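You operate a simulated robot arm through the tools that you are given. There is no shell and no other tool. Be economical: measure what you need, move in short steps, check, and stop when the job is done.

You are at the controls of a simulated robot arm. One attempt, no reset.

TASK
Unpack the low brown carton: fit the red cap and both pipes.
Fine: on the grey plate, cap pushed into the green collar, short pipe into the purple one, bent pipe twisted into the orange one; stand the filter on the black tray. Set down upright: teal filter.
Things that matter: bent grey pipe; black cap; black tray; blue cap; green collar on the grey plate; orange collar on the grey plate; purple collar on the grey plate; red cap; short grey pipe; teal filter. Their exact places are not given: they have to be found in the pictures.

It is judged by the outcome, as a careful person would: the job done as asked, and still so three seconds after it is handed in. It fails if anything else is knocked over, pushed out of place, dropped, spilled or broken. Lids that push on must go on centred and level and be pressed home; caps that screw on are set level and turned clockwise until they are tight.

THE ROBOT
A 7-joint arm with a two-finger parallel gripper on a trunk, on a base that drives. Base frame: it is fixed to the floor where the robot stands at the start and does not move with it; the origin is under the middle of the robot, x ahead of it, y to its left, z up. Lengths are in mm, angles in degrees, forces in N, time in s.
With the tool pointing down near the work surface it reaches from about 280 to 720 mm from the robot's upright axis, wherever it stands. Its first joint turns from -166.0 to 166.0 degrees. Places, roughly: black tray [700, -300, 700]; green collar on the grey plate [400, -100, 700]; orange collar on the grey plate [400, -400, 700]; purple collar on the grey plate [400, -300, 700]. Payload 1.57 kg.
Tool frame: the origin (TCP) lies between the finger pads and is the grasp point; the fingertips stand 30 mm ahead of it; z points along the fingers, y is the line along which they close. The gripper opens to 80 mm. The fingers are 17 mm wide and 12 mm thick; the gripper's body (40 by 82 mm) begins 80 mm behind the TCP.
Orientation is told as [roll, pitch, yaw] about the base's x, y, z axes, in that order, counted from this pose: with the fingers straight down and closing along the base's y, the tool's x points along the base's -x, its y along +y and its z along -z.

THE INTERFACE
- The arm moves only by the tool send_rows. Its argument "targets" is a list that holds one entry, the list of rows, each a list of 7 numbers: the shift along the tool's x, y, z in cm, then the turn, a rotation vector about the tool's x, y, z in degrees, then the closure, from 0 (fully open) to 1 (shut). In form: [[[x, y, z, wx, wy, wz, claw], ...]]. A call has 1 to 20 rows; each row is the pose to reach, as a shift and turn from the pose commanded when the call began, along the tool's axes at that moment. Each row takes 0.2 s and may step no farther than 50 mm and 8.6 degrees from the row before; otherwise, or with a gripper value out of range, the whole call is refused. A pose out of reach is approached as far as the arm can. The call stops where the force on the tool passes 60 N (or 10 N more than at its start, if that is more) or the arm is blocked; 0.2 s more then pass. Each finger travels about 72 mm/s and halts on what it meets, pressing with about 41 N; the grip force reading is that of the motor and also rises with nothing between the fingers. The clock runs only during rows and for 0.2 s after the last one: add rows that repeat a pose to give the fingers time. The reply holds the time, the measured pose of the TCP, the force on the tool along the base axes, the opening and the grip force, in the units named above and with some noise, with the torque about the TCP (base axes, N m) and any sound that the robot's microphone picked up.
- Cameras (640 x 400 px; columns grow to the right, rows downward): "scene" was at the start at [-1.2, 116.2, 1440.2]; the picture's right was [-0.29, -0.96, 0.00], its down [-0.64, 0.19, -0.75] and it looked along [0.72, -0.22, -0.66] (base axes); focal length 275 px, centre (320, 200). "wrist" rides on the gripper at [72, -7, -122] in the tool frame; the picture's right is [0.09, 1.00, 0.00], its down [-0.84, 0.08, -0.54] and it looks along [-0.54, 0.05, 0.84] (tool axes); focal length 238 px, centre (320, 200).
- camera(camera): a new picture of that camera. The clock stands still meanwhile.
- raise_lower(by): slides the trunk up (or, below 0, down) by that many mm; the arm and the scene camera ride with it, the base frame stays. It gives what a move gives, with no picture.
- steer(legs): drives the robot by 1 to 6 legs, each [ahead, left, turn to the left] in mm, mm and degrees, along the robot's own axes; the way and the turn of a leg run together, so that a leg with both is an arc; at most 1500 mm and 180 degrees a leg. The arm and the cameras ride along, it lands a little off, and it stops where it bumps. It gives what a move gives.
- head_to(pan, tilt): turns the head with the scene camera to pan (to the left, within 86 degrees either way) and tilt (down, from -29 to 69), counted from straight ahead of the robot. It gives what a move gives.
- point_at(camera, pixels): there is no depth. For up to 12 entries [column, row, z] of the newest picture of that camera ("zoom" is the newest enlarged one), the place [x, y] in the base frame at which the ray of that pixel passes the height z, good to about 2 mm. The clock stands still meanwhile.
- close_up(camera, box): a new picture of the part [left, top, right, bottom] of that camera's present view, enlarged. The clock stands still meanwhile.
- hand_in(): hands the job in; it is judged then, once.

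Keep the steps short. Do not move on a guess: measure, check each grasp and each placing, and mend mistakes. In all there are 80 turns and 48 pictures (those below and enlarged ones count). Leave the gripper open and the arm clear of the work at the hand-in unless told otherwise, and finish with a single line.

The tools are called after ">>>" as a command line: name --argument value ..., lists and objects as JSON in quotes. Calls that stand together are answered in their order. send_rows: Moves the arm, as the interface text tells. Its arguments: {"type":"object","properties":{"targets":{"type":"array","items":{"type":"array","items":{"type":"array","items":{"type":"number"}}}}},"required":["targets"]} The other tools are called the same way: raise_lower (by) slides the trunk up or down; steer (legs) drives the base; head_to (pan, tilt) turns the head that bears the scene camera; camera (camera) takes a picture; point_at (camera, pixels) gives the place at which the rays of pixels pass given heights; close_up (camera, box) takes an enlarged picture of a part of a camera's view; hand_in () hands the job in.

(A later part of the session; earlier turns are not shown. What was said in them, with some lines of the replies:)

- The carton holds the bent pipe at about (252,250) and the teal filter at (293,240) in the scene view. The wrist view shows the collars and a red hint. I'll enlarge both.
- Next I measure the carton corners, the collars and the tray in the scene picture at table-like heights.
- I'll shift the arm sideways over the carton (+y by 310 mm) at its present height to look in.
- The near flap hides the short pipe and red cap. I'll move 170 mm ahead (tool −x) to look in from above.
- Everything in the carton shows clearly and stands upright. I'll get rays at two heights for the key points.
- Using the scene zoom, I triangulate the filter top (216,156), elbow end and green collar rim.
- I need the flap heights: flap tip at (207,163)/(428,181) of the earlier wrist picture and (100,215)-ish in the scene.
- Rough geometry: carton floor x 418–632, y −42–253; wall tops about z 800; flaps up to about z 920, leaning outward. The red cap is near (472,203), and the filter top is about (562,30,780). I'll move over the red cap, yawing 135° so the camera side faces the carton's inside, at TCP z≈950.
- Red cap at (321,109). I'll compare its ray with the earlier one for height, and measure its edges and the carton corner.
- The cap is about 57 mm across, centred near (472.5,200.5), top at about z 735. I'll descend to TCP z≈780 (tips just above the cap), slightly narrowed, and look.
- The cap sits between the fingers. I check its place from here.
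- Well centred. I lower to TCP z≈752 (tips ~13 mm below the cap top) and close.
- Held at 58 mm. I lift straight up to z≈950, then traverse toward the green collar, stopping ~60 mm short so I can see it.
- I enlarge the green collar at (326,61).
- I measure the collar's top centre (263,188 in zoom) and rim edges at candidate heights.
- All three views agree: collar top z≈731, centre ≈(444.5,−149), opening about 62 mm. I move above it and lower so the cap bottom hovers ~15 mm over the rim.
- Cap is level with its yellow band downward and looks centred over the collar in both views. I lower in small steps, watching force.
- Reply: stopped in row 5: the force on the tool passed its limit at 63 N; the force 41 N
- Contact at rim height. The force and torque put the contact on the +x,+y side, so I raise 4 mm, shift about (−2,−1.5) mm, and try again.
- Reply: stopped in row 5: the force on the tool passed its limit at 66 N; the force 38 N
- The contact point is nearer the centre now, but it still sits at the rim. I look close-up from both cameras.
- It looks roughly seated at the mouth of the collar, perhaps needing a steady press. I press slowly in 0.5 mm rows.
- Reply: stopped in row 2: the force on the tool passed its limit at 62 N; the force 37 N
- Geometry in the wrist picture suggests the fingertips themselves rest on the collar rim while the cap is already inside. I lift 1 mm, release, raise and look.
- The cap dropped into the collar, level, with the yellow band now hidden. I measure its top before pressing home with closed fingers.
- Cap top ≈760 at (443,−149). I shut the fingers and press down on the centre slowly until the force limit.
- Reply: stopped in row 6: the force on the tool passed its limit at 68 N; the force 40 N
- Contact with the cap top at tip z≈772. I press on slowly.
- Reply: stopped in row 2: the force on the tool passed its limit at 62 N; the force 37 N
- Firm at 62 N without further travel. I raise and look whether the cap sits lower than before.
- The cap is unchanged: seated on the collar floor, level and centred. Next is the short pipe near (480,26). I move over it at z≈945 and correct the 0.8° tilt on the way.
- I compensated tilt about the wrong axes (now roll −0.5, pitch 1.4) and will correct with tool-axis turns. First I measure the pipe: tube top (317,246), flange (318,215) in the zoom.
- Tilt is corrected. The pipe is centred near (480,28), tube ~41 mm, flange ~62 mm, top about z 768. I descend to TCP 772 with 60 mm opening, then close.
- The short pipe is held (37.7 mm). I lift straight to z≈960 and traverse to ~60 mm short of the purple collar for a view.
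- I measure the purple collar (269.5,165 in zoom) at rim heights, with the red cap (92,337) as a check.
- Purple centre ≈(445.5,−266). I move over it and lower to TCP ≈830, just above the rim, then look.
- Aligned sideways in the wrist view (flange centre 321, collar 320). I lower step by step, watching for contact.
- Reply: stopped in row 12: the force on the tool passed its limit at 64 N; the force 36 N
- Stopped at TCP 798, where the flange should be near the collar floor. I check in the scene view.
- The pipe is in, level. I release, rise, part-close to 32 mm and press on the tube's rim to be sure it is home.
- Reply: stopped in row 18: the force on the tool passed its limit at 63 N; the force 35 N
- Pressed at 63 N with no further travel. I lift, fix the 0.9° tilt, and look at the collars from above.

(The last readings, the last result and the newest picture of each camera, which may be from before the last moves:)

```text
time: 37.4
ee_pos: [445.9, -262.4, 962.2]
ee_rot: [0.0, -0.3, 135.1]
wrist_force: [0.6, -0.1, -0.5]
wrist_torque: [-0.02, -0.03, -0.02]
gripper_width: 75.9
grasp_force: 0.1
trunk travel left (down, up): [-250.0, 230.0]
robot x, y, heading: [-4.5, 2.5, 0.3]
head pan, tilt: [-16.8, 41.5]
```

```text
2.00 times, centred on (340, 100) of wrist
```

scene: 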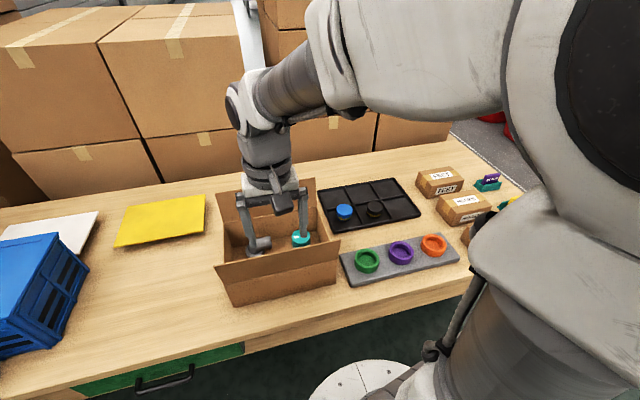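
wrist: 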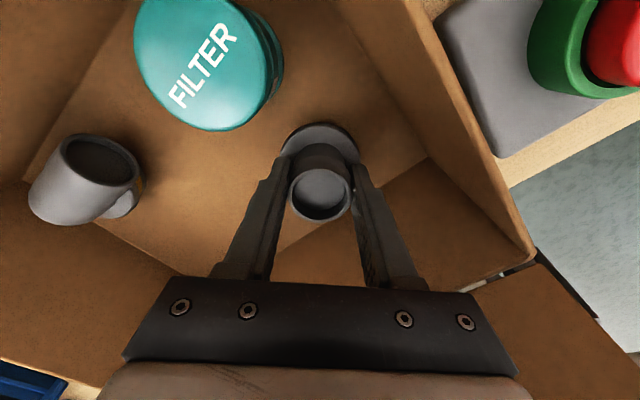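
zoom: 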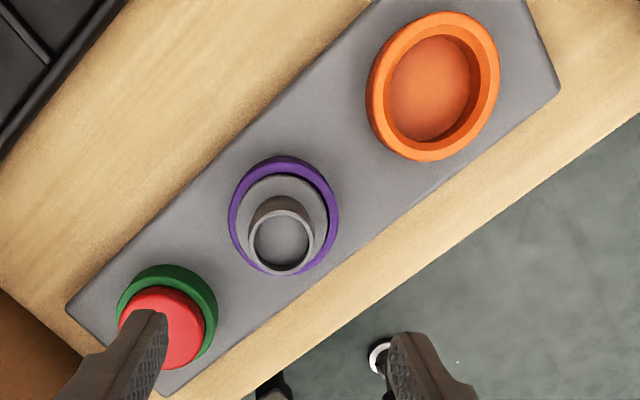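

The short pipe is well seated. I measure the orange collar at zoom (433,87), then traverse to above the bent pipe with yaw 90.

>>> point_at --camera "zoom" --pixels '[[433, 87, 740], [433, 87, 748], [433, 87, 755], [433, 87, 748], [378, 87, 748], [489, 87, 748], [284, 216, 748], [283, 214, 748]]'

>>> send_rows --targets '[[[-1.7, -3.3, 0, 0, 0, 3.75, 0.05], [-3.5, -6.7, 0, 0, 0, 7.5, 0.05], [-5.3, -10, 0, 0, 0, 11.25, 0.05], [-7, -13.4, 0, 0, 0, 15, 0.05], [-8.8, -16.7, 0, 0, 0, 18.75, 0.05], [-10.5, -20.1, 0, 0, 0, 22.5, 0.05], [-12.3, -23.4, 0, 0, 0, 26.25, 0.05], [-14, -26.8, 0, 0, 0, 30, 0.05], [-15.8, -30.1, 0, 0, 0, 33.75, 0.05], [-17.6, -33.5, 0, 0, 0, 37.5, 0.05], [-19.3, -36.8, 0, 0, 0, 41.25, 0.05], [-21.1, -40.2, 0, 0, 0, 45, 0.05], [-21.1, -40.2, 0, 0, 0, 45, 0.05]]]'

>>> close_up --camera "wrist" --box '[180, 0, 500, 200]'

```text
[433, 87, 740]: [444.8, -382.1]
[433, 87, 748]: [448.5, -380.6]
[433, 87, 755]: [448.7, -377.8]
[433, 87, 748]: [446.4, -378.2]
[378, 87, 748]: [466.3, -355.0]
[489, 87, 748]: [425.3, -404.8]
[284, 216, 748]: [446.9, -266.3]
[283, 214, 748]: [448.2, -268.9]
```

```text
time: 40.2
ee_pos: [583.2, 169.0, 958.3]
ee_rot: [0.2, -0.2, 90.0]
wrist_force: [-0.1, 0.4, 0.1]
wrist_torque: [0.02, 0.02, 0.02]
gripper_width: 75.9
grasp_force: 0.0
trunk travel left (down, up): [-250.0, 230.0]
robot x, y, heading: [-3.0, -0.5, 0.2]
head pan, tilt: [-16.8, 41.5]
```

```text
2.00 times, centred on (340, 100) of wrist
```

zoom: 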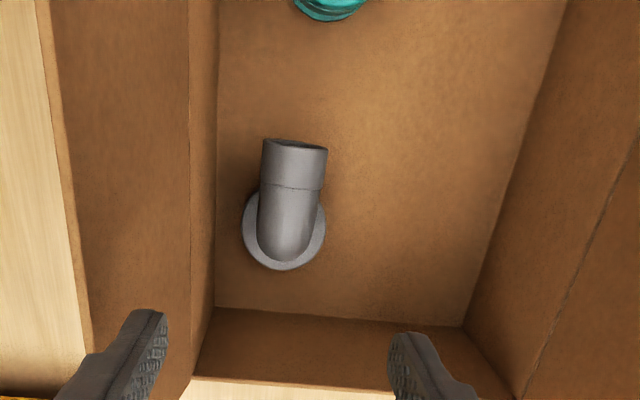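

The elbow points to −y. I measure the flange (284,230), elbow back, and tube end edges.

>>> point_at --camera "zoom" --pixels '[[284, 230, 720], [284, 230, 730], [243, 228, 725], [325, 228, 725], [287, 262, 725], [262, 160, 780], [327, 165, 780], [295, 150, 790], [293, 185, 790], [293, 185, 775], [258, 235, 760], [319, 235, 760]]'

```text
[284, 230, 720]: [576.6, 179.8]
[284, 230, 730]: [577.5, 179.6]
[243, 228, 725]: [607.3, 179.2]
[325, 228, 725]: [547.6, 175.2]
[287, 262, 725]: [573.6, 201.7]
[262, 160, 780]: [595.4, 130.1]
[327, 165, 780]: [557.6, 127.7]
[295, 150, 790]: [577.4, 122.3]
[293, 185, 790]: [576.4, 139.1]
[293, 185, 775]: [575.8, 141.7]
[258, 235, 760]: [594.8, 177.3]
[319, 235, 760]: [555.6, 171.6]
```

Flange centre ≈(577,179.5), tube along −y, tube top about 790. I'll descend with 60 mm opening to TCP 772 around the upright part, fingers closing along x.

>>> send_rows --targets '[[[-1.05, 0.57, 3, 0, 0, 0, 0.25], [-1.05, 0.57, 7, 0, 0, 0, 0.25], [-1.05, 0.57, 11, 0, 0, 0, 0.25], [-1.05, 0.57, 14, 0, 0, 0, 0.25], [-1.05, 0.57, 16.5, 0, 0, 0, 0.25], [-1.05, 0.57, 18.6, 0, 0, 0, 0.25], [-1.05, 0.57, 18.6, 0, 0, 0, 0.25]]]'

>>> camera --camera "wrist"

```text
time: 41.8
ee_pos: [575.2, 180.1, 772.5]
ee_rot: [0.1, -0.2, 90.0]
wrist_force: [0.7, 0.3, -0.6]
wrist_torque: [0.02, -0.01, 0.0]
gripper_width: 60.1
grasp_force: 0.0
trunk travel left (down, up): [-250.0, 230.0]
robot x, y, heading: [1.1, 1.3, 0.2]
head pan, tilt: [-16.8, 41.5]
```

```text
18 pictures are left
```

wrist: 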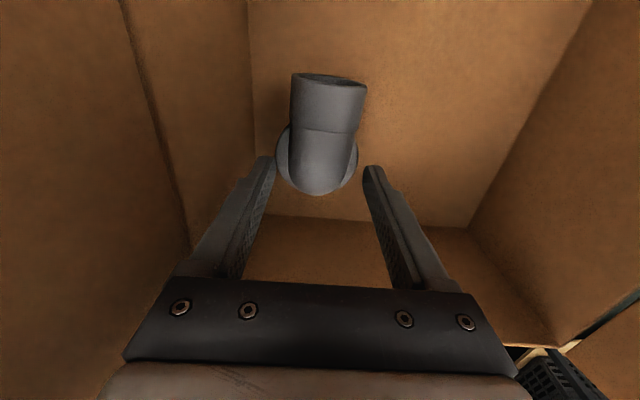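

The fingers flank the elbow evenly. I close.

>>> send_rows --targets '[[[0, 0, 0, 0, 0, 0, 0.5], [0, 0, 0, 0, 0, 0, 0.8], [0, 0, 0, 0, 0, 0, 0.8], [0, 0, 0, 0, 0, 0, 0.8], [0, 0, -2, 0, 0, 0, 0.8], [0, 0, -5, 0, 0, 0, 0.8], [0, 0, -5, 0, 0, 0, 0.8]]]'

>>> camera --camera "wrist"

```text
time: 43.4
ee_pos: [577.2, 181.4, 825.4]
ee_rot: [0.2, -0.2, 90.0]
wrist_force: [-0.3, -0.2, -0.8]
wrist_torque: [0.01, -0.03, 0.0]
gripper_width: 35.0
grasp_force: 41.2
trunk travel left (down, up): [-250.0, 230.0]
robot x, y, heading: [-1.5, 0.2, 0.2]
head pan, tilt: [-16.8, 41.5]
```

```text
17 pictures are left
```

wrist: 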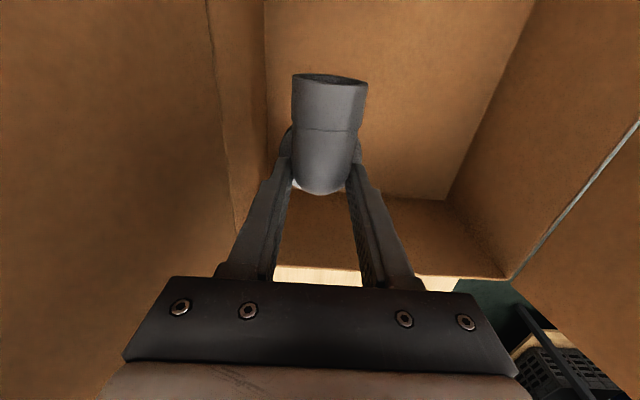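

Held level at 35 mm. I lift clear and traverse to above the orange collar (446,−381).

>>> send_rows --targets '[[[0, 0, -5, 0, 0, 0, 0.8], [0, 0, -10, 0, 0, 0, 0.8], [0, 0, -14.5, 0, 0, 0, 0.8], [4.3, 1, -14.5, 0, 0, 0, 0.8], [8.6, 2, -14.5, 0, 0, 0, 0.8], [13, 3, -14.5, 0, 0, 0, 0.8], [17.3, 4, -14.5, 0, 0, 0, 0.8], [21.6, 5, -14.5, 0, 0, 0, 0.8], [26, 6.1, -14.5, 0, 0, 0, 0.8], [30.3, 7.1, -14.5, 0, 0, 0, 0.8], [34.6, 8.1, -14.5, 0, 0, 0, 0.8], [39, 9.1, -14.5, 0, 0, 0, 0.8], [43.3, 10.1, -14.5, 0, 0, 0, 0.8], [47.6, 11.1, -14.5, 0, 0, 0, 0.8], [52, 12.1, -14.5, 0, 0, 0, 0.8], [56.2, 13.1, -14.5, 0, 0, 0, 0.8], [56.2, 13.1, -14.5, 0, 0, 0, 0.8]]]'

>>> camera --camera "wrist"

```text
time: 47.0
ee_pos: [447.2, -383.5, 964.4]
ee_rot: [0.2, -0.2, 90.1]
wrist_force: [1.1, 0.5, -0.7]
wrist_torque: [0.05, -0.03, -0.03]
gripper_width: 35.2
grasp_force: 41.4
trunk travel left (down, up): [-250.0, 230.0]
robot x, y, heading: [1.0, 1.7, 0.1]
head pan, tilt: [-16.8, 41.5]
```

```text
16 pictures are left
```

wrist: 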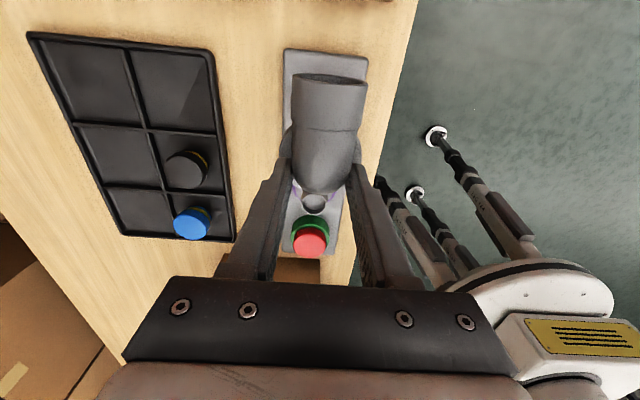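

The elbow hides the orange collar. I measure the free tray cells from this picture while it is available, then lower to a hover of TCP≈831.

>>> point_at --camera "wrist" --pixels '[[178, 88, 715], [132, 52, 715], [207, 52, 715], [222, 124, 715], [150, 128, 715], [95, 83, 715], [110, 155, 715], [193, 222, 750], [186, 168, 750], [310, 243, 760]]'

>>> send_rows --targets '[[[-0.2, 0.1, 4, 0, 0, 0, 0.8], [-0.2, 0.1, 8, 0, 0, 0, 0.8], [-0.2, 0.1, 11, 0, 0, 0, 0.8], [-0.2, 0.1, 13, 0, 0, 0, 0.8], [-0.2, 0.1, 13, 0, 0, 0, 0.8]]]'

>>> close_up --camera "scene" --box '[370, 190, 498, 270]'

>>> camera --camera "wrist"

```text
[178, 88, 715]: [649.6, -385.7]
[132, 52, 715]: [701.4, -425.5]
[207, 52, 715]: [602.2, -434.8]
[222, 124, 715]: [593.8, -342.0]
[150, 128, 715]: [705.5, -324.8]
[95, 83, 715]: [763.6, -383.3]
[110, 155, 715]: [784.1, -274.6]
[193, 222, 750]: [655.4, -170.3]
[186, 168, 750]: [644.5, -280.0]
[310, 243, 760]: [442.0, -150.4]
```

```text
time: 48.2
ee_pos: [447.1, -379.6, 836.5]
ee_rot: [0.2, -0.2, 90.0]
wrist_force: [0.9, 0.0, -1.5]
wrist_torque: [0.02, -0.02, 0.0]
gripper_width: 35.2
grasp_force: 41.5
trunk travel left (down, up): [-250.0, 230.0]
robot x, y, heading: [-1.3, -0.1, 0.2]
head pan, tilt: [-16.8, 41.5]
```

```text
5.00 times, centred on (434, 230) of scene
```

zoom: 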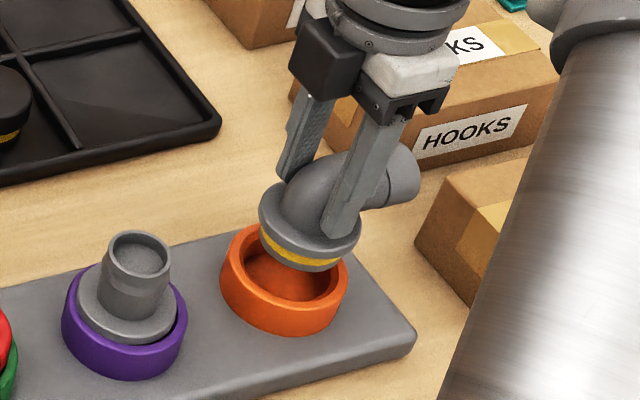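

```text
14 pictures are left
```

wrist: 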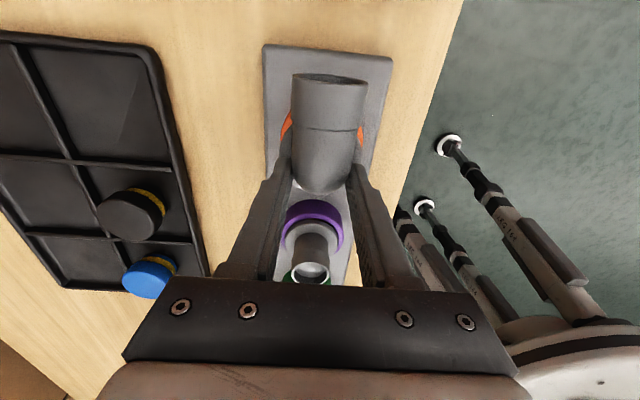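

Alignment is within ~1.5 mm; I shift 1 mm and lower slowly into the orange collar.

>>> send_rows --targets '[[[0, 0.1, 0.6, 0, 0, 0, 0.8], [0, 0.1, 1.2, 0, 0, 0, 0.8], [0, 0.1, 1.7, 0, 0, 0, 0.8], [0, 0.1, 2.0, 0, 0, 0, 0.8], [0, 0.1, 2.2, 0, 0, 0, 0.8], [0, 0.1, 2.4, 0, 0, 0, 0.8], [0, 0.1, 2.6, 0, 0, 0, 0.8], [0, 0.1, 2.8, 0, 0, 0, 0.8], [0, 0.1, 3.0, 0, 0, 0, 0.8], [0, 0.1, 3.2, 0, 0, 0, 0.8], [0, 0.1, 3.4, 0, 0, 0, 0.8], [0, 0.1, 3.6, 0, 0, 0, 0.8]]]'

```text
time: 50.8
ee_pos: [443.0, -377.2, 805.9]
ee_rot: [-0.1, 0.0, 90.0]
wrist_force: [-10.2, 21.1, 49.5]
wrist_torque: [0.99, 0.53, -0.05]
gripper_width: 35.1
grasp_force: 40.8
trunk travel left (down, up): [-250.0, 230.0]
robot x, y, heading: [-0.3, 0.7, 0.0]
head pan, tilt: [-16.8, 41.5]
```

It met support at TCP 806 with 50 N. I look whether the flange is in the collar.

>>> close_up --camera "scene" --box '[394, 205, 474, 255]'

```text
8.00 times, centred on (434, 230) of scene
```

zoom: 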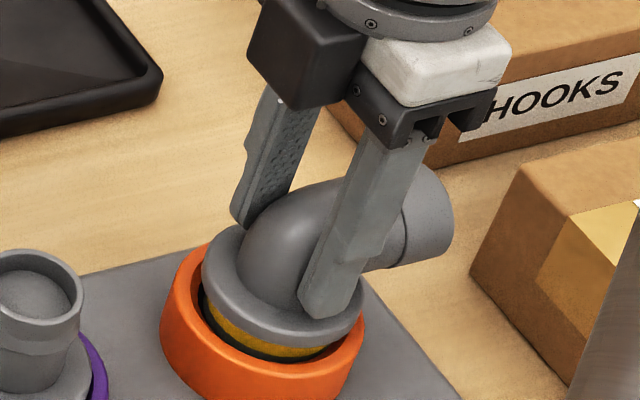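

The flange is in the mouth with the yellow band still visible, as for a twist fitting. I ease pressure slightly and twist clockwise (tool +z) by 80°.

>>> send_rows --targets '[[[-0.15, 0, -0.25, 0, 0, 0, 0.8], [-0.15, 0, -0.25, 0, 0, 8, 0.8], [-0.15, 0, -0.23, 0, 0, 16, 0.8], [-0.15, 0, -0.2, 0, 0, 24, 0.8], [-0.15, 0, -0.17, 0, 0, 32, 0.8], [-0.15, 0, -0.15, 0, 0, 40, 0.8], [-0.15, 0, -0.12, 0, 0, 48, 0.8], [-0.15, 0, -0.1, 0, 0, 56, 0.8], [-0.15, 0, -0.07, 0, 0, 64, 0.8], [-0.15, 0, -0.05, 0, 0, 72, 0.8], [-0.15, 0, 0, 0, 0, 80, 0.8]]]'

```text
time: 53.2
ee_pos: [447.6, -378.1, 797.1]
ee_rot: [0.1, -0.1, 10.0]
wrist_force: [33.1, -7.1, -25.3]
wrist_torque: [-0.36, -0.66, 0.91]
gripper_width: 36.3
grasp_force: 41.1
trunk travel left (down, up): [-250.0, 230.0]
robot x, y, heading: [-2.2, 0.5, 0.2]
head pan, tilt: [-16.8, 41.5]
```

It was drawn down 9 mm by the twist (torque 0.9 N·m). I relax the offset and continue turning while following it down.

>>> send_rows --targets '[[[-0.3, 0, 0.3, 0, 0, 0, 0.8], [-0.3, 0, 0.35, 0, 0, 6, 0.8], [-0.3, 0, 0.4, 0, 0, 12, 0.8], [-0.3, 0, 0.45, 0, 0, 18, 0.8], [-0.3, 0, 0.5, 0, 0, 24, 0.8]]]'

```text
time: 54.4
ee_pos: [457.4, -382.2, 798.5]
ee_rot: [-0.5, -1.1, -13.9]
wrist_force: [50.7, -19.8, -1.2]
wrist_torque: [0.33, -0.64, 1.14]
gripper_width: 32.2
grasp_force: 40.7
trunk travel left (down, up): [-250.0, 230.0]
robot x, y, heading: [0.3, 1.3, -0.2]
head pan, tilt: [-16.8, 41.5]
```

The fingers seem to be slipping (TCP drifted to x 457, width 32). I look before doing more.

>>> close_up --camera "scene" --box '[386, 195, 482, 255]'

>>> camera --camera "wrist"

```text
6.67 times, centred on (434, 225) of scene
```

zoom: 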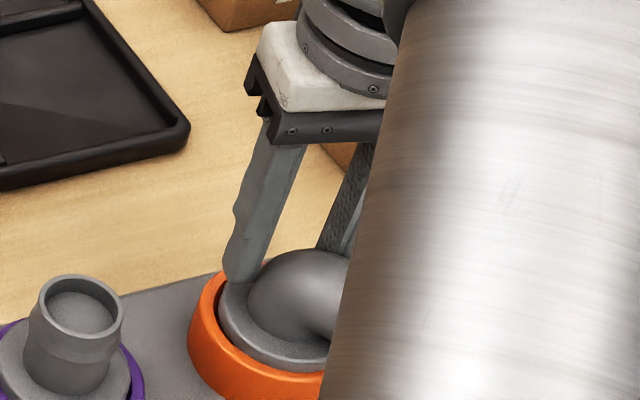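

```text
11 pictures are left
```

wrist: 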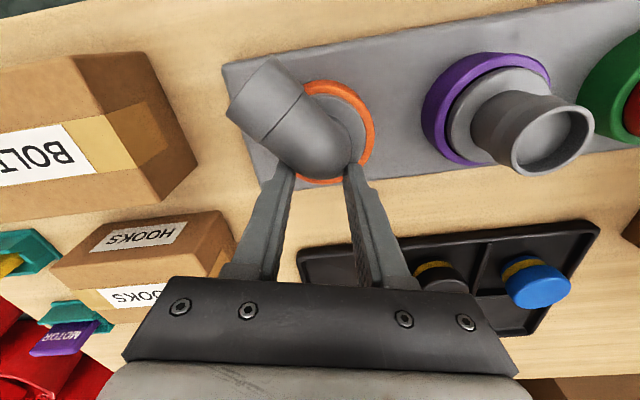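

The flange is fully down in the orange collar and level; the fingers have slipped around it. The elbow now points toward about 210° (−x,−y). I'll release, raise, and set yaw 30 to regrip along the horizontal tube.

>>> send_rows --targets '[[[0, 0, 0, 0, 0, 0, 0.5], [0, 0, 0, 0, 0, 0, 0.25], [0, 0, 0, 0, 0, 0, 0.15], [0, 0, -3, 0, 0, 0, 0.15], [0, 0, -7, 0, 0, 0, 0.15], [0, 0, -11, 0, 0, -7, 0.15], [0, 0, -14, 0, 0, -14, 0.15], [0, 0, -14, 0, 0, -21, 0.15], [0, 0, -14, 0, 0, -28, 0.15], [0, 0, -14, 0, 0, -36, 0.15], [0, 0, -14, 0, 0, -44, 0.15], [0, 0, -14, 0, 0, -44, 0.15]]]'

>>> camera --camera "wrist"

```text
time: 57.0
ee_pos: [447.6, -377.3, 935.1]
ee_rot: [0.3, 0.0, 30.0]
wrist_force: [0.2, 0.1, 0.8]
wrist_torque: [-0.02, -0.01, -0.02]
gripper_width: 67.8
grasp_force: 0.0
trunk travel left (down, up): [-250.0, 230.0]
robot x, y, heading: [2.2, 0.5, -0.3]
head pan, tilt: [-16.8, 41.5]
```

```text
10 pictures are left
```

wrist: 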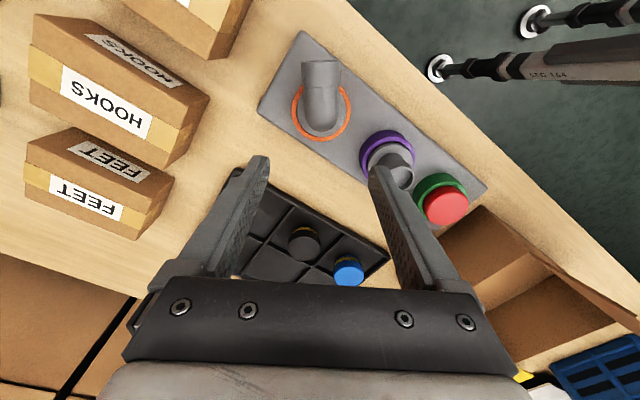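

The elbow points straight up the image, aligned with the tool's x. I measure the collar and the tube.

>>> point_at --camera "wrist" --pixels '[[292, 108, 751], [352, 108, 751], [321, 142, 751], [322, 65, 805], [303, 75, 793], [341, 75, 793], [303, 100, 793], [343, 100, 793], [322, 85, 812]]'

```text
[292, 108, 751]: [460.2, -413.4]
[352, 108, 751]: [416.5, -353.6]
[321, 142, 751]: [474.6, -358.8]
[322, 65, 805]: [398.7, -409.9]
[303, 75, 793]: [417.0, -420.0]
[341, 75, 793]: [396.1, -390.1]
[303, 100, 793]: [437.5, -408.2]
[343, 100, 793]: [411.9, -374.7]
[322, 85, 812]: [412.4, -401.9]
```

The tube direction is about 213°. I descend with TCP 25 mm along the tube from the collar axis, then grip the horizontal tube.

>>> send_rows --targets '[[[1.5, -0.1, 3, 0, 0, -3, 0.15], [3.0, -0.16, 6, 0, 0, -3, 0.15], [3.0, -0.16, 9.5, 0, 0, -3, 0.15], [3.0, -0.16, 12, 0, 0, -3, 0.15], [3.0, -0.16, 13.2, 0, 0, -3, 0.15], [3.0, -0.16, 13.2, 0, 0, -3, 0.15], [3.0, -0.16, 13.2, 0, 0, -3, 0.6], [3.0, -0.16, 13.2, 0, 0, -3, 0.8], [3.0, -0.16, 13.2, 0, 0, -3, 0.8]]]'

```text
time: 59.0
ee_pos: [422.3, -393.1, 803.1]
ee_rot: [0.2, 0.0, 33.1]
wrist_force: [1.0, -2.3, -1.2]
wrist_torque: [-0.01, -0.15, 0.5]
gripper_width: 37.6
grasp_force: 41.0
trunk travel left (down, up): [-250.0, 230.0]
robot x, y, heading: [1.1, 2.1, -0.1]
head pan, tilt: [-16.8, 41.5]
```

Gripped at 37.6 mm. I twist clockwise about the collar axis up to 40°, watching torque.

>>> send_rows --targets '[[[-0.006, 0.175, 0, 0, 0, 4, 0.8], [-0.024, 0.348, 0, 0, 0, 8, 0.8], [-0.055, 0.52, 0, 0, 0, 12, 0.8], [-0.097, 0.689, 0, 0, 0, 16, 0.8], [-0.15, 0.855, 0, 0, 0, 20, 0.8], [-0.216, 1.017, 0, 0, 0, 24, 0.8], [-0.29, 1.174, 0, 0, 0, 28, 0.8], [-0.38, 1.325, 0, 0, 0, 32, 0.8], [-0.478, 1.47, 0, 0, 0, 36, 0.8], [-0.585, 1.607, 0, 0, 0, 40, 0.8]]]'

```text
time: 60.9
ee_pos: [427.3, -389.8, 806.1]
ee_rot: [-1.3, -1.1, 0.5]
wrist_force: [9.3, -12.2, -16.6]
wrist_torque: [-0.07, -0.22, 1.22]
gripper_width: 56.8
grasp_force: 22.6
trunk travel left (down, up): [-250.0, 230.0]
robot x, y, heading: [-1.0, -0.6, -0.1]
head pan, tilt: [-16.8, 41.5]
stopped in row 9: the force on the tool passed its limit at 61 N (the readings are from after the stop); the commanded pose is now the measured one
```

The fingers were pried open rather than turning the pipe: it is tight. I release, rise, and check.

>>> send_rows --targets '[[[0, 0, 0, 0, 0, 0, 0.1], [0, 0, 0, 0, 0, -8, 0], [0, 0, 0, 0, 0, -16, 0], [0, 0, -3, 0, 0, -16, 0], [0, 0, -7, 0, 0, -16, 0], [0, 0, -11.5, 0, 0, -16, 0], [0, 0, -15, 0, 0, -16, 0], [0, 0, -15, 0, 0, -16, 0]]]'

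>>> camera --camera "wrist"

```text
time: 62.6
ee_pos: [420.9, -385.0, 955.3]
ee_rot: [-1.3, -0.7, 16.3]
wrist_force: [-0.6, -0.3, -0.2]
wrist_torque: [-0.04, 0.0, -0.02]
gripper_width: 79.9
grasp_force: 0.0
trunk travel left (down, up): [-250.0, 230.0]
robot x, y, heading: [-3.9, 0.5, 0.4]
head pan, tilt: [-16.8, 41.5]
```

```text
9 pictures are left
```

wrist: 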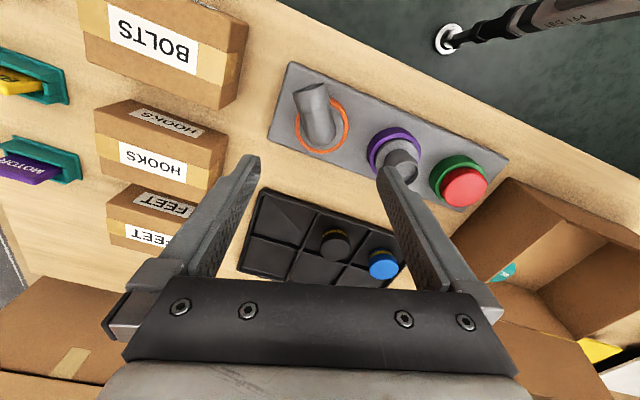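

Elbow direction is unchanged (~213°), level and tight. Next is the filter. The free near tray cell is centred ≈(650,−383), too far from here, so I'll move the arm toward the carton high up (straightening to yaw 0), then strafe the base right 180 mm.

>>> send_rows --targets '[[[-2.1, 3.6, -1, -0.3, 0.2, 2, 0], [-4.2, 7.2, -2.5, -0.6, 0.4, 4, 0], [-6.25, 10.8, -2.5, -0.9, 0.6, 6, 0], [-8.3, 14.4, -2.5, -1.3, 0.7, 8, 0], [-10.4, 18, -2.5, -1.3, 0.7, 10, 0], [-12.5, 21.6, -2.5, -1.3, 0.7, 12, 0], [-14.6, 25.3, -2.5, -1.3, 0.7, 14, 0], [-16.7, 28.9, -2.5, -1.3, 0.7, 16.3, 0], [-18.7, 32.5, -2.5, -1.3, 0.7, 16.3, 0], [-20.8, 36.1, -2.5, -1.3, 0.7, 16.3, 0], [-22.9, 39.7, -2.5, -1.3, 0.7, 16.3, 0], [-25, 43.3, -2.5, -1.3, 0.7, 16.3, 0], [-25, 43.3, -2.5, -1.3, 0.7, 16.3, 0]]]'

>>> steer --legs '[[0, -180, 0]]'

```text
time: 65.5
ee_pos: [540.5, 100.4, 975.2]
ee_rot: [0.1, -0.2, -0.1]
wrist_force: [0.3, 0.1, -0.4]
wrist_torque: [0.0, -0.02, 0.01]
gripper_width: 80.3
grasp_force: 0.1
trunk travel left (down, up): [-250.0, 230.0]
robot x, y, heading: [-1.5, -2.1, -0.1]
head pan, tilt: [-16.8, 41.5]
```

```text
time: 67.4
ee_pos: [540.9, -82.8, 973.9]
ee_rot: [0.0, -0.1, -0.1]
wrist_force: [0.4, 0.0, 1.4]
wrist_torque: [-0.01, -0.02, -0.02]
gripper_width: 80.0
grasp_force: 0.1
trunk travel left (down, up): [-250.0, 230.0]
robot x, y, heading: [-1.2, -175.8, -0.4]
head pan, tilt: [-16.8, 41.5]
```

Base moved cleanly. I move over the filter (≈562,30) and look.

>>> send_rows --targets '[[[-0.6, 3.8, 0, 0, 0, 0, 0], [-1.3, 7.6, 0, 0, 0, 0, 0], [-1.9, 11.3, 0, 0, 0, 0, 0], [-1.9, 11.3, 0, 0, 0, 0, 0]]]'

>>> close_up --camera "wrist" --box '[200, 30, 440, 180]'

```text
time: 68.4
ee_pos: [560.4, 29.9, 976.7]
ee_rot: [0.1, -0.2, -0.3]
wrist_force: [-0.1, 0.2, -0.4]
wrist_torque: [0.02, -0.01, -0.01]
gripper_width: 80.2
grasp_force: 0.0
trunk travel left (down, up): [-250.0, 230.0]
robot x, y, heading: [-4.0, -181.6, -0.1]
head pan, tilt: [-16.8, 41.5]
```

```text
2.67 times, centred on (320, 105) of wrist
```

zoom: 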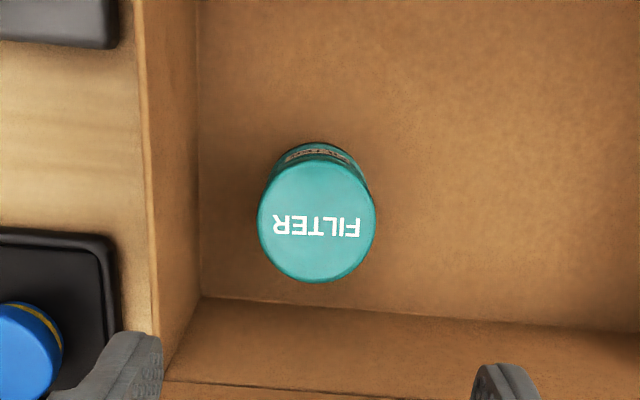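

Filter top centre at zoom (317,221), edges at 257 and 376. I measure it.

>>> point_at --camera "zoom" --pixels '[[317, 221, 780], [317, 221, 790], [317, 221, 800], [257, 219, 795], [376, 219, 795], [317, 160, 795], [317, 282, 795]]'

```text
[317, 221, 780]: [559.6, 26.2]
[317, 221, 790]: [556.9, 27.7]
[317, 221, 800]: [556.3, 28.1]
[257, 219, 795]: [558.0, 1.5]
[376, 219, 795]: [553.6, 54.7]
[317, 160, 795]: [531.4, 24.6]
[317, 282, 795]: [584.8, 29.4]
```

The filter is ~54 mm across, centred ≈(557,28). I descend to TCP 790 and close.

>>> send_rows --targets '[[[0.3, -0.19, 4, 0, 0, 0, 0], [0.3, -0.19, 8, 0, 0, 0, 0], [0.3, -0.19, 12, 0, 0, 0, 0], [0.3, -0.19, 15, 0, 0, 0, 0], [0.3, -0.19, 17, 0, 0, 0, 0], [0.3, -0.19, 18.7, 0, 0, 0, 0], [0.3, -0.19, 18.7, 0, 0, 0, 0], [0.3, -0.19, 18.7, 0, 0, 0, 0.6], [0.3, -0.19, 18.7, 0, 0, 0, 0.6], [0.3, -0.19, 18.7, 0, 0, 0, 0.6]]]'

>>> camera --camera "wrist"

```text
time: 70.6
ee_pos: [558.8, 28.0, 787.6]
ee_rot: [0.0, -0.2, -0.3]
wrist_force: [0.2, -1.6, 0.5]
wrist_torque: [-0.03, 0.01, 0.01]
gripper_width: 58.0
grasp_force: 41.0
trunk travel left (down, up): [-250.0, 230.0]
robot x, y, heading: [-0.3, -179.8, -0.4]
head pan, tilt: [-16.8, 41.5]
```

```text
7 pictures are left
```

wrist: 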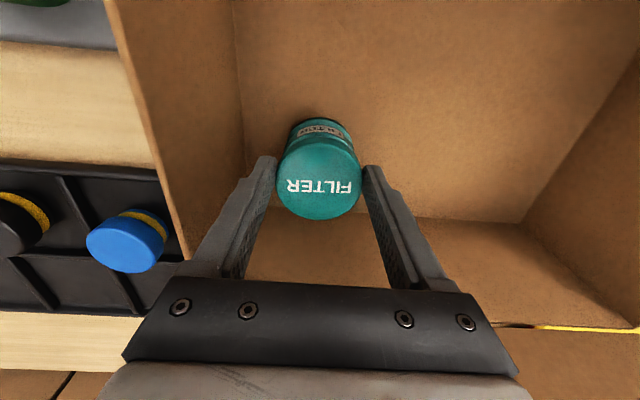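

Held at 58 mm. I lift, traverse high toward the free tray cell, stopping 80 mm short in y to see it.

>>> send_rows --targets '[[[0, 0, -2, 0, 0, 0, 0.6], [0, 0, -6, 0, 0, 0, 0.6], [0, 0, -10, 0, 0, 0, 0.6], [0, 0, -14, 0, 0, 0, 0.6], [0, 0, -18, 0, 0, 0, 0.6], [-1.1, -4.1, -18, 0, 0, 0, 0.6], [-2.2, -8.2, -18, 0, 0, 0, 0.6], [-3.4, -12.4, -18, 0, 0, 0, 0.6], [-4.5, -16.5, -18, 0, 0, 0, 0.6], [-5.6, -20.6, -18, 0, 0, 0, 0.6], [-6.8, -24.8, -18, 0, 0, 0, 0.6], [-7.9, -28.9, -18, 0, 0, 0, 0.6], [-9.1, -33, -18, 0, 0, 0, 0.6], [-9.1, -33, -18, 0, 0, 0, 0.6]]]'

>>> camera --camera "wrist"

```text
time: 73.6
ee_pos: [646.0, -301.0, 969.6]
ee_rot: [0.1, -0.2, -0.2]
wrist_force: [-0.2, -0.9, -0.1]
wrist_torque: [0.02, 0.0, 0.01]
gripper_width: 58.0
grasp_force: 41.7
trunk travel left (down, up): [-250.0, 230.0]
robot x, y, heading: [-5.8, -181.4, -0.2]
head pan, tilt: [-16.8, 41.5]
```

```text
6 pictures are left
```

wrist: 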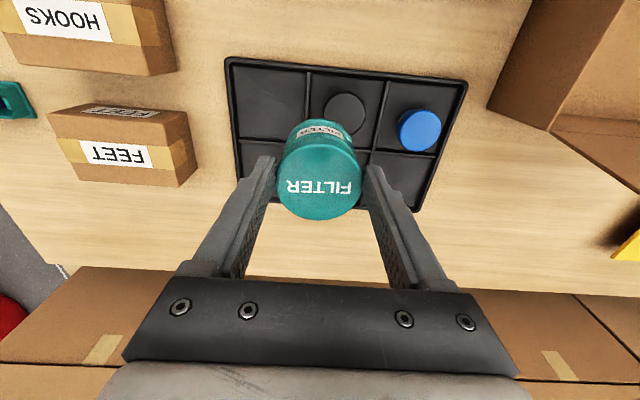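

The free near cell spans about cols 237–307, rows 68–138. I measure its centre and bounds.

>>> point_at --camera "wrist" --pixels '[[271, 104, 705], [271, 104, 715], [271, 104, 725], [239, 104, 715], [305, 104, 715], [272, 68, 715], [270, 139, 715], [344, 114, 745], [420, 130, 745]]'

```text
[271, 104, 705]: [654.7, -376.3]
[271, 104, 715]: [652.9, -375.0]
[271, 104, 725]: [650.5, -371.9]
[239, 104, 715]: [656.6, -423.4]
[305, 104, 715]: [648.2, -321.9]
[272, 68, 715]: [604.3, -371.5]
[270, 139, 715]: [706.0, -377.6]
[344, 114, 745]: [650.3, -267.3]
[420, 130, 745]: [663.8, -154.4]
```

Cell centre ≈(653,−375). I move over it and lower to TCP ≈803.

>>> send_rows --targets '[[[-0.3, -3.8, 0, 0, 0, 0, 0.6], [-0.65, -7.4, 0, 0, 0, 0, 0.6], [-0.65, -7.4, 4, 0, 0, 0, 0.6], [-0.65, -7.4, 8, 0, 0, 0, 0.6], [-0.65, -7.4, 12, 0, 0, 0, 0.6], [-0.65, -7.4, 15, 0, 0, 0, 0.6], [-0.65, -7.4, 16.7, 0, 0, 0, 0.6], [-0.65, -7.4, 16.7, 0, 0, 0, 0.6]]]'

>>> close_up --camera "scene" --box '[220, 130, 412, 250]'

```text
time: 75.4
ee_pos: [655.1, -376.9, 800.6]
ee_rot: [0.1, -0.1, -0.1]
wrist_force: [0.2, -0.5, -0.6]
wrist_torque: [0.0, 0.01, 0.0]
gripper_width: 58.1
grasp_force: 41.4
trunk travel left (down, up): [-250.0, 230.0]
robot x, y, heading: [3.2, -177.4, -0.6]
head pan, tilt: [-16.8, 41.5]
```

```text
3.33 times, centred on (316, 190) of scene
```

zoom: 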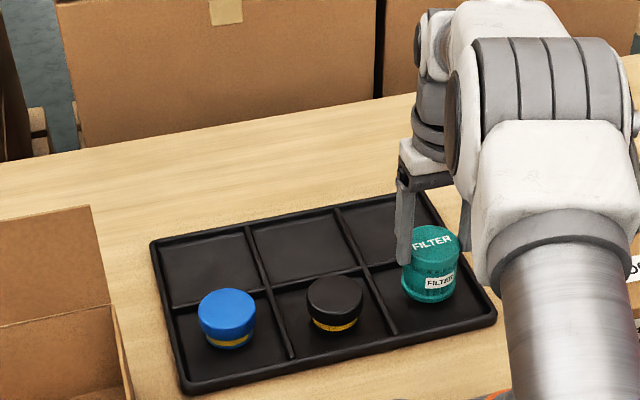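

It's over the cell, upright. I lower in small steps.

>>> send_rows --targets '[[[0, 0, 0.2, 0, 0, 0, 0.6], [0, 0, 0.4, 0, 0, 0, 0.6], [0, 0, 0.6, 0, 0, 0, 0.6], [0, 0, 0.75, 0, 0, 0, 0.6]]]'

```text
time: 76.4
ee_pos: [654.0, -375.4, 793.2]
ee_rot: [0.1, -0.2, -0.3]
wrist_force: [0.5, 0.9, -0.6]
wrist_torque: [0.0, -0.01, -0.02]
gripper_width: 57.9
grasp_force: 40.6
trunk travel left (down, up): [-250.0, 230.0]
robot x, y, heading: [1.5, -178.6, -0.2]
head pan, tilt: [-16.8, 41.5]
```

No contact yet. I continue another few millimetres, 1 mm per row.

>>> send_rows --targets '[[[0, 0, 0.1, 0, 0, 0, 0.6], [0, 0, 0.2, 0, 0, 0, 0.6], [0, 0, 0.3, 0, 0, 0, 0.6], [0, 0, 0.4, 0, 0, 0, 0.6]]]'

```text
time: 77.4
ee_pos: [653.0, -376.1, 789.6]
ee_rot: [0.1, -0.2, -0.2]
wrist_force: [0.0, -0.1, -0.4]
wrist_torque: [0.02, -0.01, 0.02]
gripper_width: 58.0
grasp_force: 40.9
trunk travel left (down, up): [-250.0, 230.0]
robot x, y, heading: [-3.1, -180.6, -0.4]
head pan, tilt: [-16.8, 41.5]
```

>>> send_rows --targets '[[[0, 0, 0.08, 0, 0, 0, 0.6], [0, 0, 0.16, 0, 0, 0, 0.6], [0, 0, 0.24, 0, 0, 0, 0.6], [0, 0, 0.32, 0, 0, 0, 0.6]]]'

```text
time: 78.4
ee_pos: [654.3, -376.1, 787.6]
ee_rot: [0.2, -0.4, -0.2]
wrist_force: [-6.0, 2.0, 19.9]
wrist_torque: [0.04, 0.45, -0.03]
gripper_width: 58.3
grasp_force: 40.7
trunk travel left (down, up): [-250.0, 230.0]
robot x, y, heading: [-1.0, -182.6, -0.5]
head pan, tilt: [-16.8, 41.5]
```

The filter now rests on the tray (20 N upward). I ease off 2 mm, open gently and rise straight up, then check.

>>> send_rows --targets '[[[0, 0, -0.2, 0, 0, 0, 0.6], [0, 0, -0.2, 0, 0, 0, 0.25], [0, 0, -0.2, 0, 0, 0, 0.1], [0, 0, -0.2, 0, 0, 0, 0.1], [0, 0, -3, 0, 0, 0, 0.1], [0, 0, -7, 0, 0, 0, 0.1], [0, 0, -11.5, 0, 0, 0, 0], [0, 0, -16, 0, 0, 0, 0], [0, 0, -20, 0, 0, 0, 0], [4, 0, -22, 0, 0, 0, 0], [8, 0, -22, 0, 0, 0, 0], [12, 0, -22, 0, 0, 0, 0], [16, 0, -22, 0, 0, 0, 0], [16, 0, -22, 0, 0, 0, 0]]]'

>>> camera --camera "wrist"

>>> camera --camera "scene"

```text
time: 81.4
ee_pos: [492.6, -376.4, 1006.0]
ee_rot: [0.0, -0.2, -0.3]
wrist_force: [0.1, -0.3, 0.6]
wrist_torque: [0.01, 0.03, 0.0]
gripper_width: 80.1
grasp_force: 0.0
trunk travel left (down, up): [-250.0, 230.0]
robot x, y, heading: [-1.3, -175.9, -0.4]
head pan, tilt: [-16.8, 41.5]
```

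```text
4 pictures are left
```

wrist: 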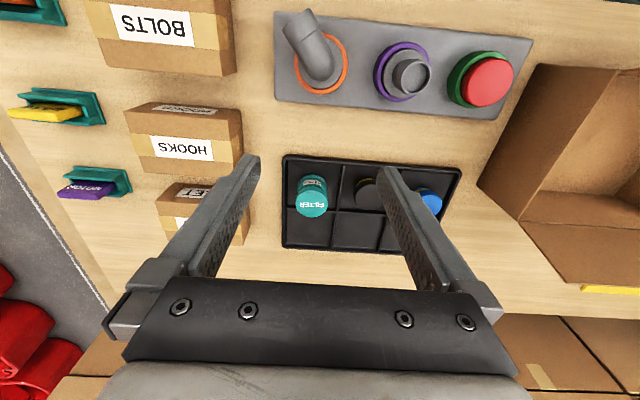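

```text
3 pictures are left
```

scene: 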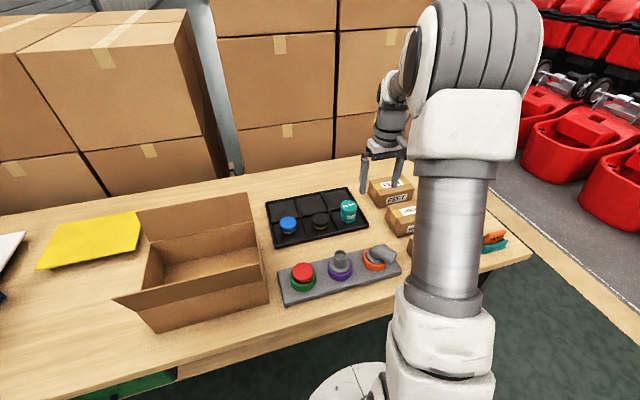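

The filter stands upright in its cell and all else is in place. I take one last close look at the plate.

>>> close_up --camera "scene" --box '[270, 235, 414, 325]'

```text
4.44 times, centred on (342, 280) of scene
```

zoom: 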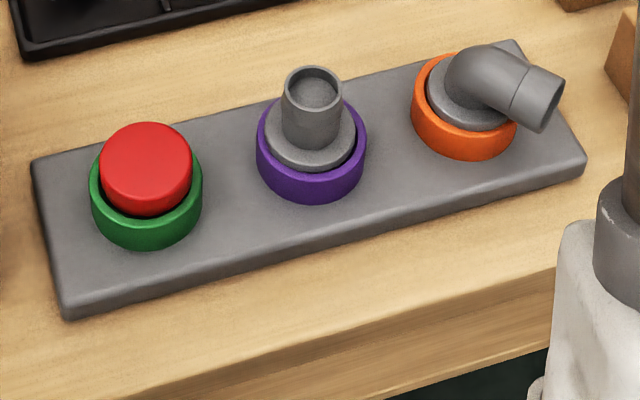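

All three parts sit level and home in their collars, so I hand in.

>>> hand_in

```text
The job is handed in.
```

The red cap is pressed into the green collar, the short pipe is pressed into the purple one, the bent pipe is twisted tight into the orange one, and the teal filter stands upright on the black tray.
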